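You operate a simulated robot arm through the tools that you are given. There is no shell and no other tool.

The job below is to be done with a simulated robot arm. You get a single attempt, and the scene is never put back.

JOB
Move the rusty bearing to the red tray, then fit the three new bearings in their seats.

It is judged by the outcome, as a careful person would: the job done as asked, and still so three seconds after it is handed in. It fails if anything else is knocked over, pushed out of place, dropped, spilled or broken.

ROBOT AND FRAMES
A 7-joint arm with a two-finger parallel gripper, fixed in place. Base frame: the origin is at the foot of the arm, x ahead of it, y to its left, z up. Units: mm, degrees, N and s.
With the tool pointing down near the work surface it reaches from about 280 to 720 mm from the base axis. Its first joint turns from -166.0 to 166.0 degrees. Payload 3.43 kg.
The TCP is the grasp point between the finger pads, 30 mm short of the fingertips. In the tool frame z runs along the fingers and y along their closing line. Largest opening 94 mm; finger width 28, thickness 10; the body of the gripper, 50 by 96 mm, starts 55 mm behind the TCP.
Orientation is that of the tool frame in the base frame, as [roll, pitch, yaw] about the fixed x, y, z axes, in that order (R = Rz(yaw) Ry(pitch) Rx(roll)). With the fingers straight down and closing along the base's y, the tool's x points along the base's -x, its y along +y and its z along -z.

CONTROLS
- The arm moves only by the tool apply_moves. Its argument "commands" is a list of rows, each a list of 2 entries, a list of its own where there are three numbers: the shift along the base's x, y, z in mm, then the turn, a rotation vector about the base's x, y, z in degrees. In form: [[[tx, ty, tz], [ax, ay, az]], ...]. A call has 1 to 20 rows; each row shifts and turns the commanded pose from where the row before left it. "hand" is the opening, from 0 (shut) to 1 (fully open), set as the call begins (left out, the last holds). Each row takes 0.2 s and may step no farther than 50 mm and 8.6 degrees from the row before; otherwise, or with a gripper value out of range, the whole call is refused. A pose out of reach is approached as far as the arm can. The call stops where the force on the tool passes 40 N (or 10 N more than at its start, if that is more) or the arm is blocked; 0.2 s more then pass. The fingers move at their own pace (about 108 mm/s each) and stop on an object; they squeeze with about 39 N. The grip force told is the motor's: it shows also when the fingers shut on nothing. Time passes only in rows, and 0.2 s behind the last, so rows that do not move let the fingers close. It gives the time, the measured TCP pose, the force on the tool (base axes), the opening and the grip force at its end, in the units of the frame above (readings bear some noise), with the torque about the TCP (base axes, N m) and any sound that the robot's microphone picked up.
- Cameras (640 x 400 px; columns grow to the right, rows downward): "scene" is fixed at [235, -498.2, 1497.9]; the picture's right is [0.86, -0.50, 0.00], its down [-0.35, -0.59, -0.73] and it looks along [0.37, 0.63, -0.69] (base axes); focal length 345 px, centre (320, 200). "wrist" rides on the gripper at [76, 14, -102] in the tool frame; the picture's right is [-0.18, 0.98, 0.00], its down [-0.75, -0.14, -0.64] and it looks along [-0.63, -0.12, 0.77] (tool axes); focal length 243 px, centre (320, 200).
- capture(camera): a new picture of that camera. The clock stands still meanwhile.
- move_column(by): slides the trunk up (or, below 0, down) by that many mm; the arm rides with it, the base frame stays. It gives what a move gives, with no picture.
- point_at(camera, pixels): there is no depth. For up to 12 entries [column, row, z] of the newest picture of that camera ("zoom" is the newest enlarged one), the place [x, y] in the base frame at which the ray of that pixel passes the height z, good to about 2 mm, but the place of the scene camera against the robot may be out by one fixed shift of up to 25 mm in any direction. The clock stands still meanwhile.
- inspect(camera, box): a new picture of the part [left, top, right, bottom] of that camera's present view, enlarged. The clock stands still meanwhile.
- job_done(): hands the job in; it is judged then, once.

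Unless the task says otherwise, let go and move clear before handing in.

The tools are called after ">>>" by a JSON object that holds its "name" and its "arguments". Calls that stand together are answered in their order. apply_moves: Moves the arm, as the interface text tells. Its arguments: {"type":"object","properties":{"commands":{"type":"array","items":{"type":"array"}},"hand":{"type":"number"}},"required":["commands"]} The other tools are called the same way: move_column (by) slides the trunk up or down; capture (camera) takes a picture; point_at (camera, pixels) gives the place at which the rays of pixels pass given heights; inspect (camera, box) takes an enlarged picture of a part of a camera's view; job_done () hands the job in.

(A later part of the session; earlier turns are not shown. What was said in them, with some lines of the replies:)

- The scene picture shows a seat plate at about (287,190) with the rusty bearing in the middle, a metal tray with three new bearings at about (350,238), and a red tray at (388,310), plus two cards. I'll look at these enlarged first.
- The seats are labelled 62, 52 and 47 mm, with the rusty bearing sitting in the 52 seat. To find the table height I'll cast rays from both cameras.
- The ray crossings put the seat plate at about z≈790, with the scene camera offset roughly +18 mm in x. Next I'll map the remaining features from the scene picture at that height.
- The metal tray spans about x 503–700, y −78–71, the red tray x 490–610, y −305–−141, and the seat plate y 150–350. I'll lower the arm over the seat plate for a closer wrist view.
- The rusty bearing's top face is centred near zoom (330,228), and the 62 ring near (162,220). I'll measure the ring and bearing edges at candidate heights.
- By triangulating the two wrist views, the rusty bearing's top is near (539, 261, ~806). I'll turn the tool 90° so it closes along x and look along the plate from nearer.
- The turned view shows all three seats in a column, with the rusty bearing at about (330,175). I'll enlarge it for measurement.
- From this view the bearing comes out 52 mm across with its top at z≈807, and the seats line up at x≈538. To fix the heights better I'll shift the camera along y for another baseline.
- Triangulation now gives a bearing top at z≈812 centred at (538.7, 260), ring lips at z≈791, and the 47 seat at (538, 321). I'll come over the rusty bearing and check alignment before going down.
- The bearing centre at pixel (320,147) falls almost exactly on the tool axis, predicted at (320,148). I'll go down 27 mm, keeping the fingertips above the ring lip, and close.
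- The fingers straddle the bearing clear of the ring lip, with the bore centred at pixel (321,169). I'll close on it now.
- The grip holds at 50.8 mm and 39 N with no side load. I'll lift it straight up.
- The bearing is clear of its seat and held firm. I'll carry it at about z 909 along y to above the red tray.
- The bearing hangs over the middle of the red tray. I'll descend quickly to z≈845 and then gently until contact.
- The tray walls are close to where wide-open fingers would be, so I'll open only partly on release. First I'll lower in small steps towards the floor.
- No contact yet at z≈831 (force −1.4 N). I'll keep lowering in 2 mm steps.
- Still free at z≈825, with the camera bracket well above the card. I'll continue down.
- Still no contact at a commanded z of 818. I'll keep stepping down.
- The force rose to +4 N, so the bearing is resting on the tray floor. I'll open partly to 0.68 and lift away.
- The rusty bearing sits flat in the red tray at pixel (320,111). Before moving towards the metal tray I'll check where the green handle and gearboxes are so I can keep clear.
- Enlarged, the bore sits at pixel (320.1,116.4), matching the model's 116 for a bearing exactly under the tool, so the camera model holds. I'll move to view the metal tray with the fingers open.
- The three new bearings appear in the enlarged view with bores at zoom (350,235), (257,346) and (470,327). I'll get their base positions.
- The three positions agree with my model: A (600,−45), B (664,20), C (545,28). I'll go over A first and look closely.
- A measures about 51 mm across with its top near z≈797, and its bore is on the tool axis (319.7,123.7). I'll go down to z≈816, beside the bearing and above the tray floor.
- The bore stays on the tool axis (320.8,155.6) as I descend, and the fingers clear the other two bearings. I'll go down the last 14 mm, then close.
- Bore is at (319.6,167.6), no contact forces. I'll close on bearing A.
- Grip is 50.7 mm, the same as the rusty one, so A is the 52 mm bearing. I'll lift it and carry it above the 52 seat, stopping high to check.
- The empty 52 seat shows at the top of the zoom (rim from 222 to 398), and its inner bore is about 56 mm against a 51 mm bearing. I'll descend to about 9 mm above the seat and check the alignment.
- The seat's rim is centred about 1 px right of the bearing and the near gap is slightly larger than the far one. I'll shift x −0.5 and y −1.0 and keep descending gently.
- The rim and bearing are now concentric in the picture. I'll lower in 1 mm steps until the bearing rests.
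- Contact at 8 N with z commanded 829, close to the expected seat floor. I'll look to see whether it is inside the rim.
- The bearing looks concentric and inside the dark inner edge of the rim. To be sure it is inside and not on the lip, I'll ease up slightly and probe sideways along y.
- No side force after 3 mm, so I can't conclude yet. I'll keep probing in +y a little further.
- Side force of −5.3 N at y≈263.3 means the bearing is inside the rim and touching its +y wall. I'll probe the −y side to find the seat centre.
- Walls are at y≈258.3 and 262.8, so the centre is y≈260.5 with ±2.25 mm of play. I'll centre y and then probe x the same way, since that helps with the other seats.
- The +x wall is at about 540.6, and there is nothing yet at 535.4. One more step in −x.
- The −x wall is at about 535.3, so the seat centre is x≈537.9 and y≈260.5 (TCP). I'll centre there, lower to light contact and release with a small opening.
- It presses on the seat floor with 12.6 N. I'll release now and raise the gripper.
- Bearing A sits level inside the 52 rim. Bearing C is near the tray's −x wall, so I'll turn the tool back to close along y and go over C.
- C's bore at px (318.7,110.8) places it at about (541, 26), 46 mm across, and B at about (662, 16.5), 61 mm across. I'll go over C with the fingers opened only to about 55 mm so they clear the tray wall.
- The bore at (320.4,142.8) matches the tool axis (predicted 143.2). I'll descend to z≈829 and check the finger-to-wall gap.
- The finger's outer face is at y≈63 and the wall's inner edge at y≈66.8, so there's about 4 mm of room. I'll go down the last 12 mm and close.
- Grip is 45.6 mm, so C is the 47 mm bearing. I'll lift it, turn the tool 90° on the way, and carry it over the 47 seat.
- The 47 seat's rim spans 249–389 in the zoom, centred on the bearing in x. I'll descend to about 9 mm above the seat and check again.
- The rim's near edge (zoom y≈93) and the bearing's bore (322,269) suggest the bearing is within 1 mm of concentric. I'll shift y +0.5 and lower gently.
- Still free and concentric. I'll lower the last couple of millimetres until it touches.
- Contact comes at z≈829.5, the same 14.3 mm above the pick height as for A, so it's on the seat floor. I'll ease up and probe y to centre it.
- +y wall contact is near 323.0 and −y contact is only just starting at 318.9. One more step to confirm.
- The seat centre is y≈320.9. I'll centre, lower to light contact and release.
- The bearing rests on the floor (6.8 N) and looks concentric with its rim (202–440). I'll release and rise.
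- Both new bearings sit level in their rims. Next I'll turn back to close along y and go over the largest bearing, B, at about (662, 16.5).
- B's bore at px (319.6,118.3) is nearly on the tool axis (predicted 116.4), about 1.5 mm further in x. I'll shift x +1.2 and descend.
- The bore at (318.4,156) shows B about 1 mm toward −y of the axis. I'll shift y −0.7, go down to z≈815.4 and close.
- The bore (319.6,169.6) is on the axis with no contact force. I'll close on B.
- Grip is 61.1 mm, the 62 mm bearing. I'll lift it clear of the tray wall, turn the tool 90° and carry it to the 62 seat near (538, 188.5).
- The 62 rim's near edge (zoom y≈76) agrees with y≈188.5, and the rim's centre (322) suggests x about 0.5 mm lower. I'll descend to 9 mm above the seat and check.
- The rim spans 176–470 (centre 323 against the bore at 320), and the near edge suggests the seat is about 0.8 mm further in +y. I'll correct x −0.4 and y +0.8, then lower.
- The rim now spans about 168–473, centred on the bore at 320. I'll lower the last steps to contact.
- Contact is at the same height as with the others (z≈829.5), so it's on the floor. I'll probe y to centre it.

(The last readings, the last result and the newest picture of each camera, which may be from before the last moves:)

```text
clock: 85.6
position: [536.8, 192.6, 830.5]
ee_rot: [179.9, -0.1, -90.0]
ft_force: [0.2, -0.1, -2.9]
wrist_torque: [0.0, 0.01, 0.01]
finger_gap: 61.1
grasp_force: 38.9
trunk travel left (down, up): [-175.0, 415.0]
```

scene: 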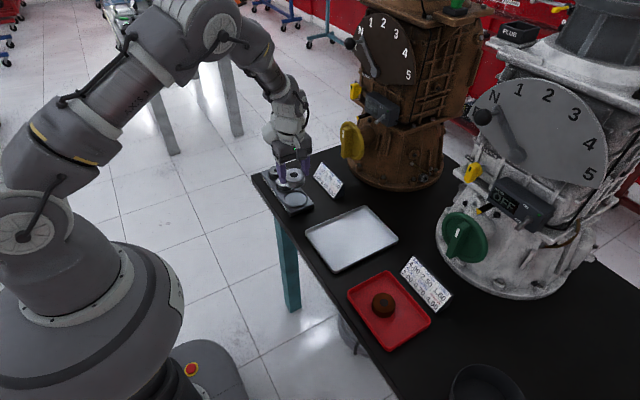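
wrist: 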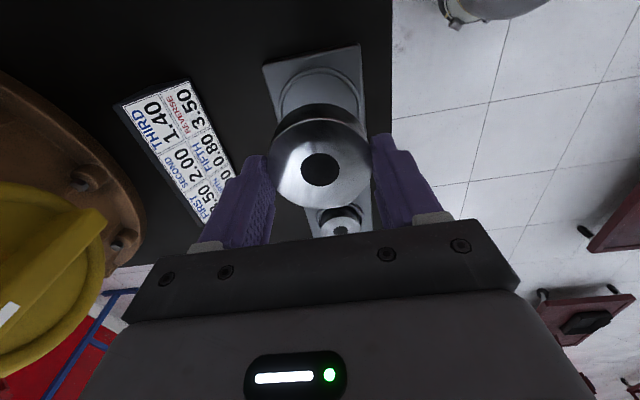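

No wall yet at y=192.4, so I'll carry on in small steps.

>>> {"name": "apply_moves", "arguments": {"commands": [[[0, 0.7, 0], [0, 0, 0]], [[0, 0, 0], [0, 0, 0]]], "hand": 0}}

>>> {"name": "inspect", "arguments": {"camera": "wrist", "box": [240, 70, 400, 220]}}

```text
clock: 86.2
position: [537.5, 194.0, 828.6]
ee_rot: [-180.0, -0.1, -89.9]
ft_force: [0.2, -2.1, -1.5]
wrist_torque: [-0.11, 0.03, 0.04]
finger_gap: 61.2
grasp_force: 39.3
trunk travel left (down, up): [-175.0, 415.0]
```

```text
2.67 times, centred on (320, 145) of wrist
```

zoom: 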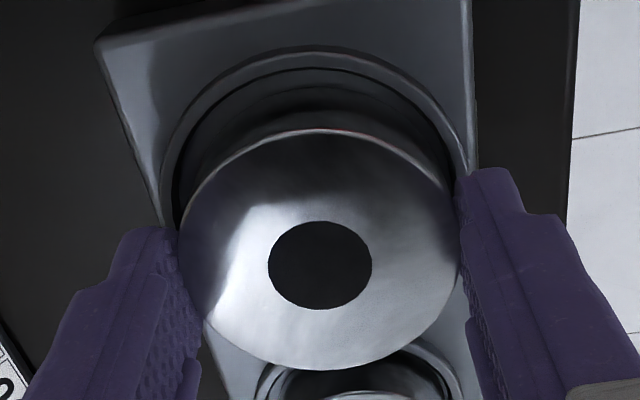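

The +y wall is at about 192.7. Now I'll probe the −y side.

>>> {"name": "apply_moves", "arguments": {"commands": [[[0, -1.5, 0], [0, 0, 0]], [[0, -1.5, 0], [0, 0, 0]], [[0, -1.5, 0], [0, 0, 0]], [[0, 0, 0], [0, 0, 0]]], "hand": 0}}

>>> {"name": "apply_moves", "arguments": {"commands": [[[0, -0.7, 0], [0, 0, 0]], [[0, 0, 0], [0, 0, 0]]], "hand": 0}}

>>> {"name": "apply_moves", "arguments": {"commands": [[[0, -0.7, 0], [0, 0, 0]], [[0, 0, 0], [0, 0, 0]]], "hand": 0}}

```text
clock: 87.2
position: [537.7, 188.0, 830.3]
ee_rot: [180.0, 0.0, -90.1]
ft_force: [0.6, -0.4, -3.8]
wrist_torque: [-0.02, -0.02, 0.01]
finger_gap: 61.2
grasp_force: 39.2
trunk travel left (down, up): [-175.0, 415.0]
```

```text
clock: 87.8
position: [537.9, 189.4, 829.4]
ee_rot: [-180.0, 0.1, -90.0]
ft_force: [-0.4, 0.3, -2.4]
wrist_torque: [0.05, 0.0, 0.0]
finger_gap: 61.0
grasp_force: 39.2
trunk travel left (down, up): [-175.0, 415.0]
```

```text
clock: 88.4
position: [536.2, 190.1, 828.3]
ee_rot: [180.0, 0.0, -89.9]
ft_force: [1.7, 3.9, -1.9]
wrist_torque: [0.11, -0.01, -0.07]
finger_gap: 60.9
grasp_force: 39.5
trunk travel left (down, up): [-175.0, 415.0]
```

The −y wall is at about 187.9, so the centre is y≈190.3. I'll centre there, lower to contact and check.

>>> {"name": "apply_moves", "arguments": {"commands": [[[0, 1.6, 0], [0, 0, 0]], [[0, 1.5, 0], [0, 0, 0]], [[0, 0, -0.7], [0, 0, 0]], [[0, 0, 0], [0, 0, 0]]], "hand": 0}}

>>> {"name": "inspect", "arguments": {"camera": "wrist", "box": [240, 70, 400, 220]}}

```text
clock: 89.4
position: [537.3, 188.9, 828.8]
ee_rot: [-179.9, 0.0, -90.1]
ft_force: [0.6, -6.1, 12.6]
wrist_torque: [-0.27, 0.32, 0.13]
finger_gap: 60.6
grasp_force: 38.9
trunk travel left (down, up): [-175.0, 415.0]
```

```text
2.67 times, centred on (320, 145) of wrist
```

zoom: 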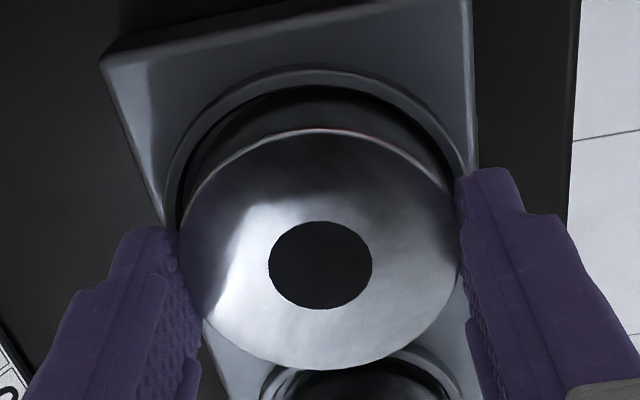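

There's a small side load from floor friction. I'll ease up 0.4 mm to relax it, then release and rise.

>>> {"name": "apply_moves", "arguments": {"commands": [[[0, 0, 0.5], [0, 0, 0]], [[0, 0, 0], [0, 0, 0]]], "hand": 0}}

>>> {"name": "apply_moves", "arguments": {"commands": [[[0, 0, 0], [0, 0, 0]], [[0, 0, 0], [0, 0, 0]], [[0, 0, 0], [0, 0, 0]]], "hand": 0.9}}

>>> {"name": "apply_moves", "arguments": {"commands": [[[0, 0, 5], [0, 0, 0]], [[0, 0, 10], [0, 0, 0]], [[0, 0, 15], [0, 0, 0]], [[0, 0, 20], [0, 0, 0]], [[0, 0, 20], [0, 0, 0]], [[0, 0, 0], [0, 0, 0]]], "hand": 0.9}}

>>> {"name": "inspect", "arguments": {"camera": "wrist", "box": [230, 20, 410, 240]}}

>>> {"name": "inspect", "arguments": {"camera": "scene", "box": [240, 150, 340, 220]}}

```text
clock: 90.0
position: [536.6, 190.8, 829.9]
ee_rot: [-180.0, 0.0, -90.0]
ft_force: [0.0, -4.5, 8.7]
wrist_torque: [-0.32, 0.07, 0.11]
finger_gap: 61.3
grasp_force: 39.3
trunk travel left (down, up): [-175.0, 415.0]
```

```text
clock: 90.8
position: [537.6, 191.0, 828.2]
ee_rot: [179.9, 0.0, -90.0]
ft_force: [0.1, 0.4, -0.4]
wrist_torque: [0.0, 0.03, -0.01]
finger_gap: 84.4
grasp_force: 0.2
trunk travel left (down, up): [-175.0, 415.0]
```

```text
clock: 92.2
position: [538.5, 189.3, 899.5]
ee_rot: [180.0, 0.0, -90.0]
ft_force: [-0.9, 0.6, 0.2]
wrist_torque: [-0.02, 0.05, 0.02]
finger_gap: 84.7
grasp_force: 0.1
trunk travel left (down, up): [-175.0, 415.0]
```

```text
1.82 times, centred on (320, 130) of wrist
```

zoom: 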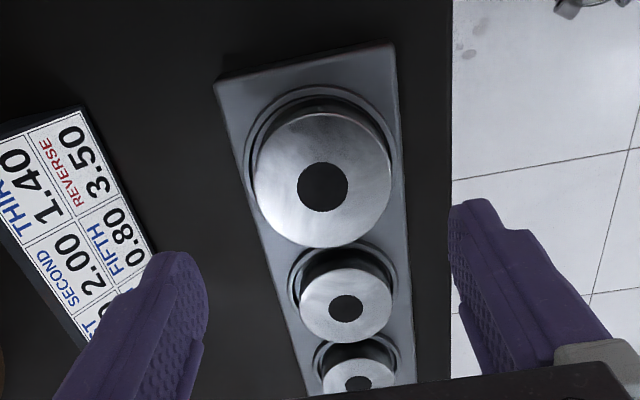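

```text
5.71 times, centred on (290, 185) of scene
```

zoom: 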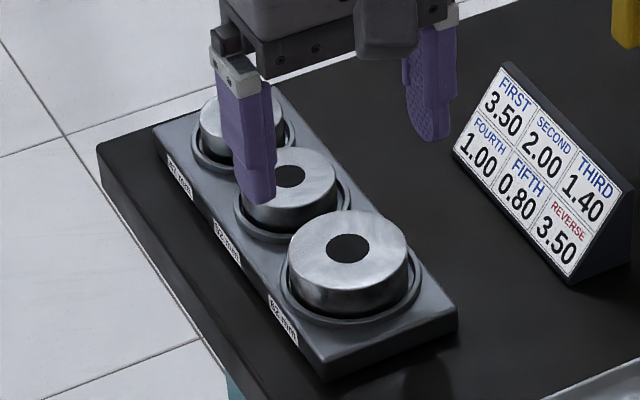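

All three bearings now sit in their rims. I'll move the arm well clear and take a last careful look at everything.

>>> {"name": "apply_moves", "arguments": {"commands": [[[0, 0, 40], [0, 0, 0]], [[-20, -20, 40], [0, 0, 0]], [[-30, -35, 10], [0, 0, 0]], [[-20, -40, 0], [0, 0, 0]], [[0, -40, 0], [0, 0, 0]], [[0, 0, 0], [0, 0, 0]], [[0, 0, 0], [0, 0, 0]]], "hand": 0.9}}

>>> {"name": "capture", "arguments": {"camera": "scene"}}

>>> {"name": "inspect", "arguments": {"camera": "scene", "box": [255, 155, 320, 215]}}

>>> {"name": "capture", "arguments": {"camera": "wrist"}}

>>> {"name": "inspect", "arguments": {"camera": "scene", "box": [300, 200, 480, 360]}}

```text
clock: 93.8
position: [467.8, 54.0, 990.9]
ee_rot: [179.9, 0.1, -90.0]
ft_force: [-0.4, -0.7, 0.1]
wrist_torque: [0.0, 0.01, 0.01]
finger_gap: 84.5
grasp_force: 0.0
trunk travel left (down, up): [-175.0, 415.0]
```

```text
taken
```

scene: 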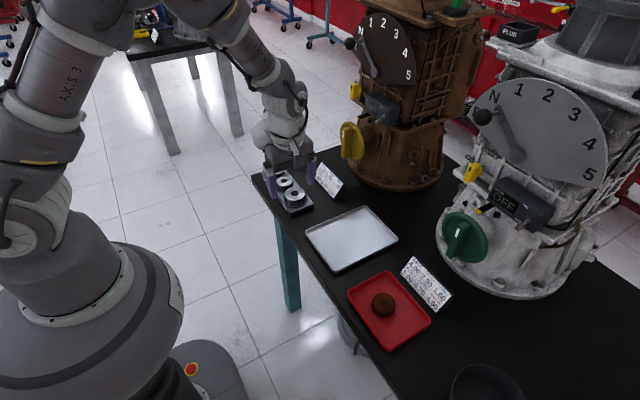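

```text
6.67 times, centred on (288, 185) of scene
```

zoom: 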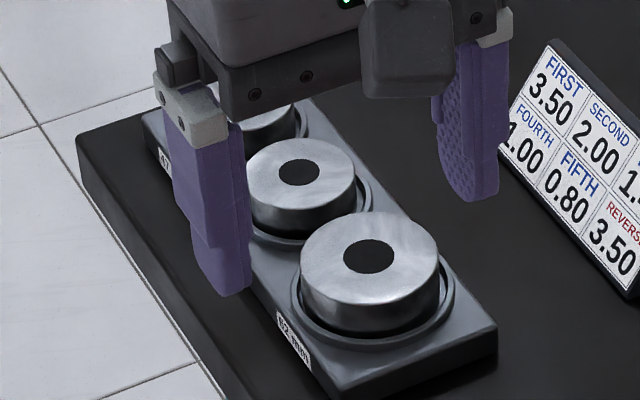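

```text
taken
```

wrist: 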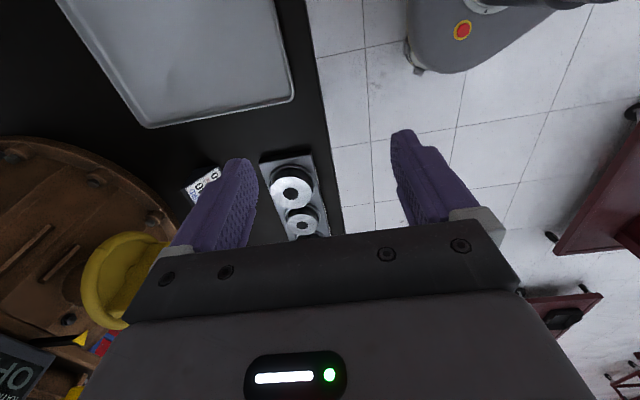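

```text
2.50 times, centred on (390, 280) of scene
```

zoom: 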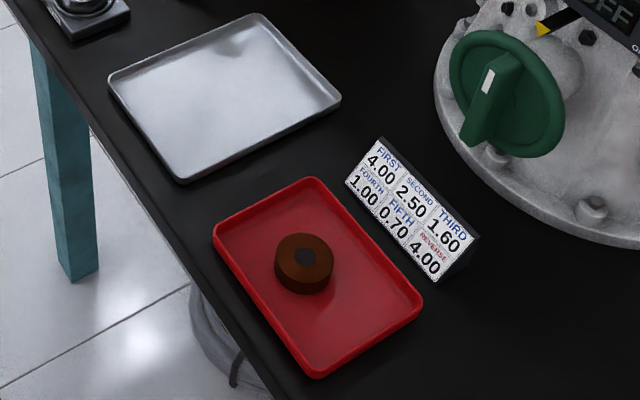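

The rusty bearing is in the red tray and A and B look level in their seats, but the gripper still hides the 47 seat. I'll move farther aside for a full view.

>>> {"name": "apply_moves", "arguments": {"commands": [[[-20, -40, 10], [0, 0, 0]], [[-10, -45, 10], [0, 0, 0]], [[0, -45, 10], [0, 0, 0]], [[0, -45, 0], [0, 0, 0]], [[0, 0, 0], [0, 0, 0]], [[0, 0, 0], [0, 0, 0]]], "hand": 0.9}}

>>> {"name": "inspect", "arguments": {"camera": "scene", "box": [255, 155, 325, 215]}}

>>> {"name": "capture", "arguments": {"camera": "scene"}}

```text
clock: 95.2
position: [436.7, -118.7, 1022.0]
ee_rot: [179.9, 0.0, -90.0]
ft_force: [0.8, 0.5, 0.1]
wrist_torque: [0.0, 0.03, 0.02]
finger_gap: 84.6
grasp_force: 0.0
trunk travel left (down, up): [-175.0, 415.0]
```

```text
6.67 times, centred on (290, 185) of scene
```

zoom: 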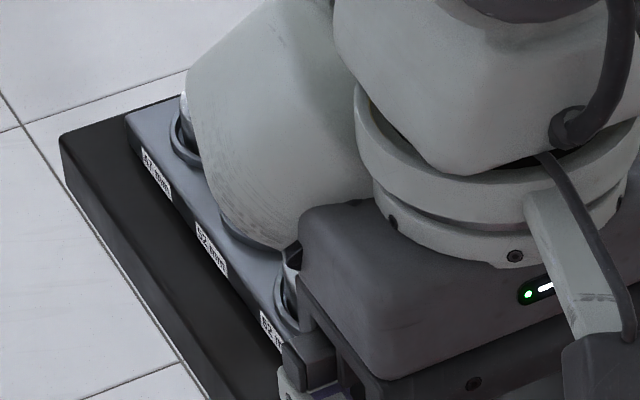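

```text
taken
```

scene: 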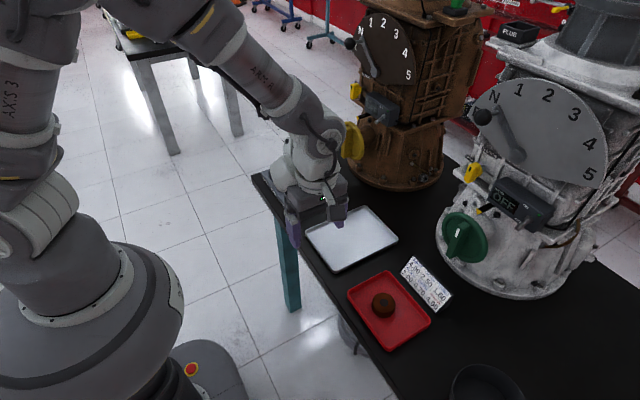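

From here the arm blocks the line of sight. I'll go back to a pose like the start one, beyond the plate, where the view was clear.

>>> {"name": "apply_moves", "arguments": {"commands": [[[0, 45, 0], [0, 0, 0]], [[0, 45, 0], [0, 0, 0]], [[0, 45, 0], [0, 0, 0]], [[0, 45, 0], [0, 0, 0]], [[0, 45, 0], [0, 0, 0]], [[0, 45, 0], [0, 0, 0]], [[0, 45, 0], [0, 0, 0]], [[0, 45, 0], [0, 0, 0]], [[0, 45, 0], [0, 0, 0]], [[0, 0, 0], [0, 0, 0]], [[0, 0, 0], [0, 0, 0]]], "hand": 0.9}}

>>> {"name": "inspect", "arguments": {"camera": "scene", "box": [255, 155, 325, 215]}}

>>> {"name": "capture", "arguments": {"camera": "scene"}}

```text
clock: 97.6
position: [437.0, 286.4, 1018.7]
ee_rot: [-180.0, 0.0, -89.9]
ft_force: [-0.1, -1.4, 0.2]
wrist_torque: [-0.02, 0.01, 0.03]
finger_gap: 84.5
grasp_force: 0.0
trunk travel left (down, up): [-175.0, 415.0]
```

```text
6.67 times, centred on (290, 185) of scene
```

zoom: 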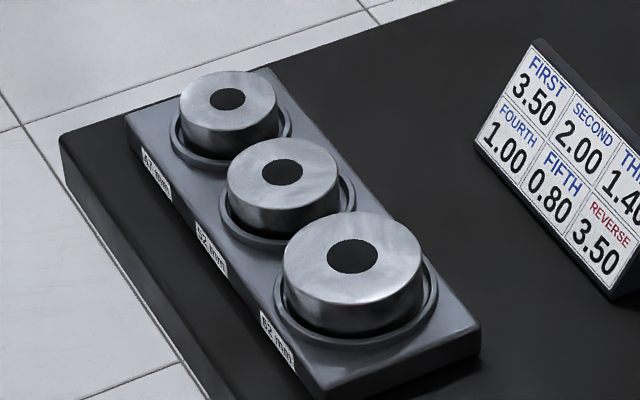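

```text
taken
```

scene: 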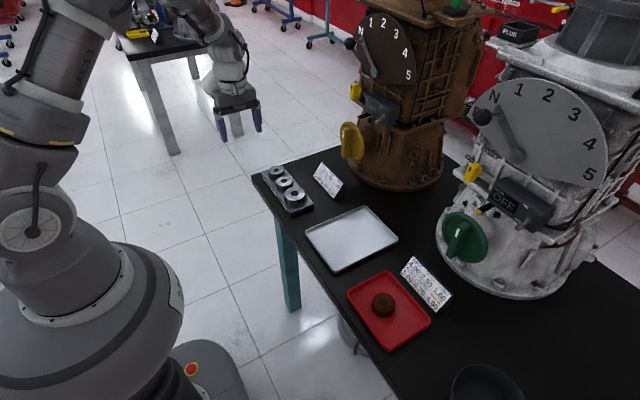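

In the enlarged scene picture all three new bearings sit level and concentric in the 47, 52 and 62 mm seats. The rusty one lies in the red tray at (383,304), and the cards, trays and plate are where they were. The gripper is open and clear, so I'm handing in.

>>> {"name": "job_done", "arguments": {}}

```text
The job is handed in.
```

The rusty bearing is in the red tray, and the three new bearings are fitted in the 47, 52 and 62 mm seats. I handed the job in with the gripper open and clear of the table.

- **Matching sizes:** I matched each bearing to its seat by the grip width when picked up: 45.6, 50.7 and 61.1 mm. Each read about 1 mm under its seat's label.
- **Seating:** All three touched the seat floor at the same height. I centred each one by nudging it gently against the inside of the rim before letting go. The seats have about 2 mm of play all round, so the bearings sit loosely rather than pressed in.
- **Final check:** In the last scene picture all three look level and centred. The cards, both trays and the seat plate look where they started, and nothing was dropped or knocked over.
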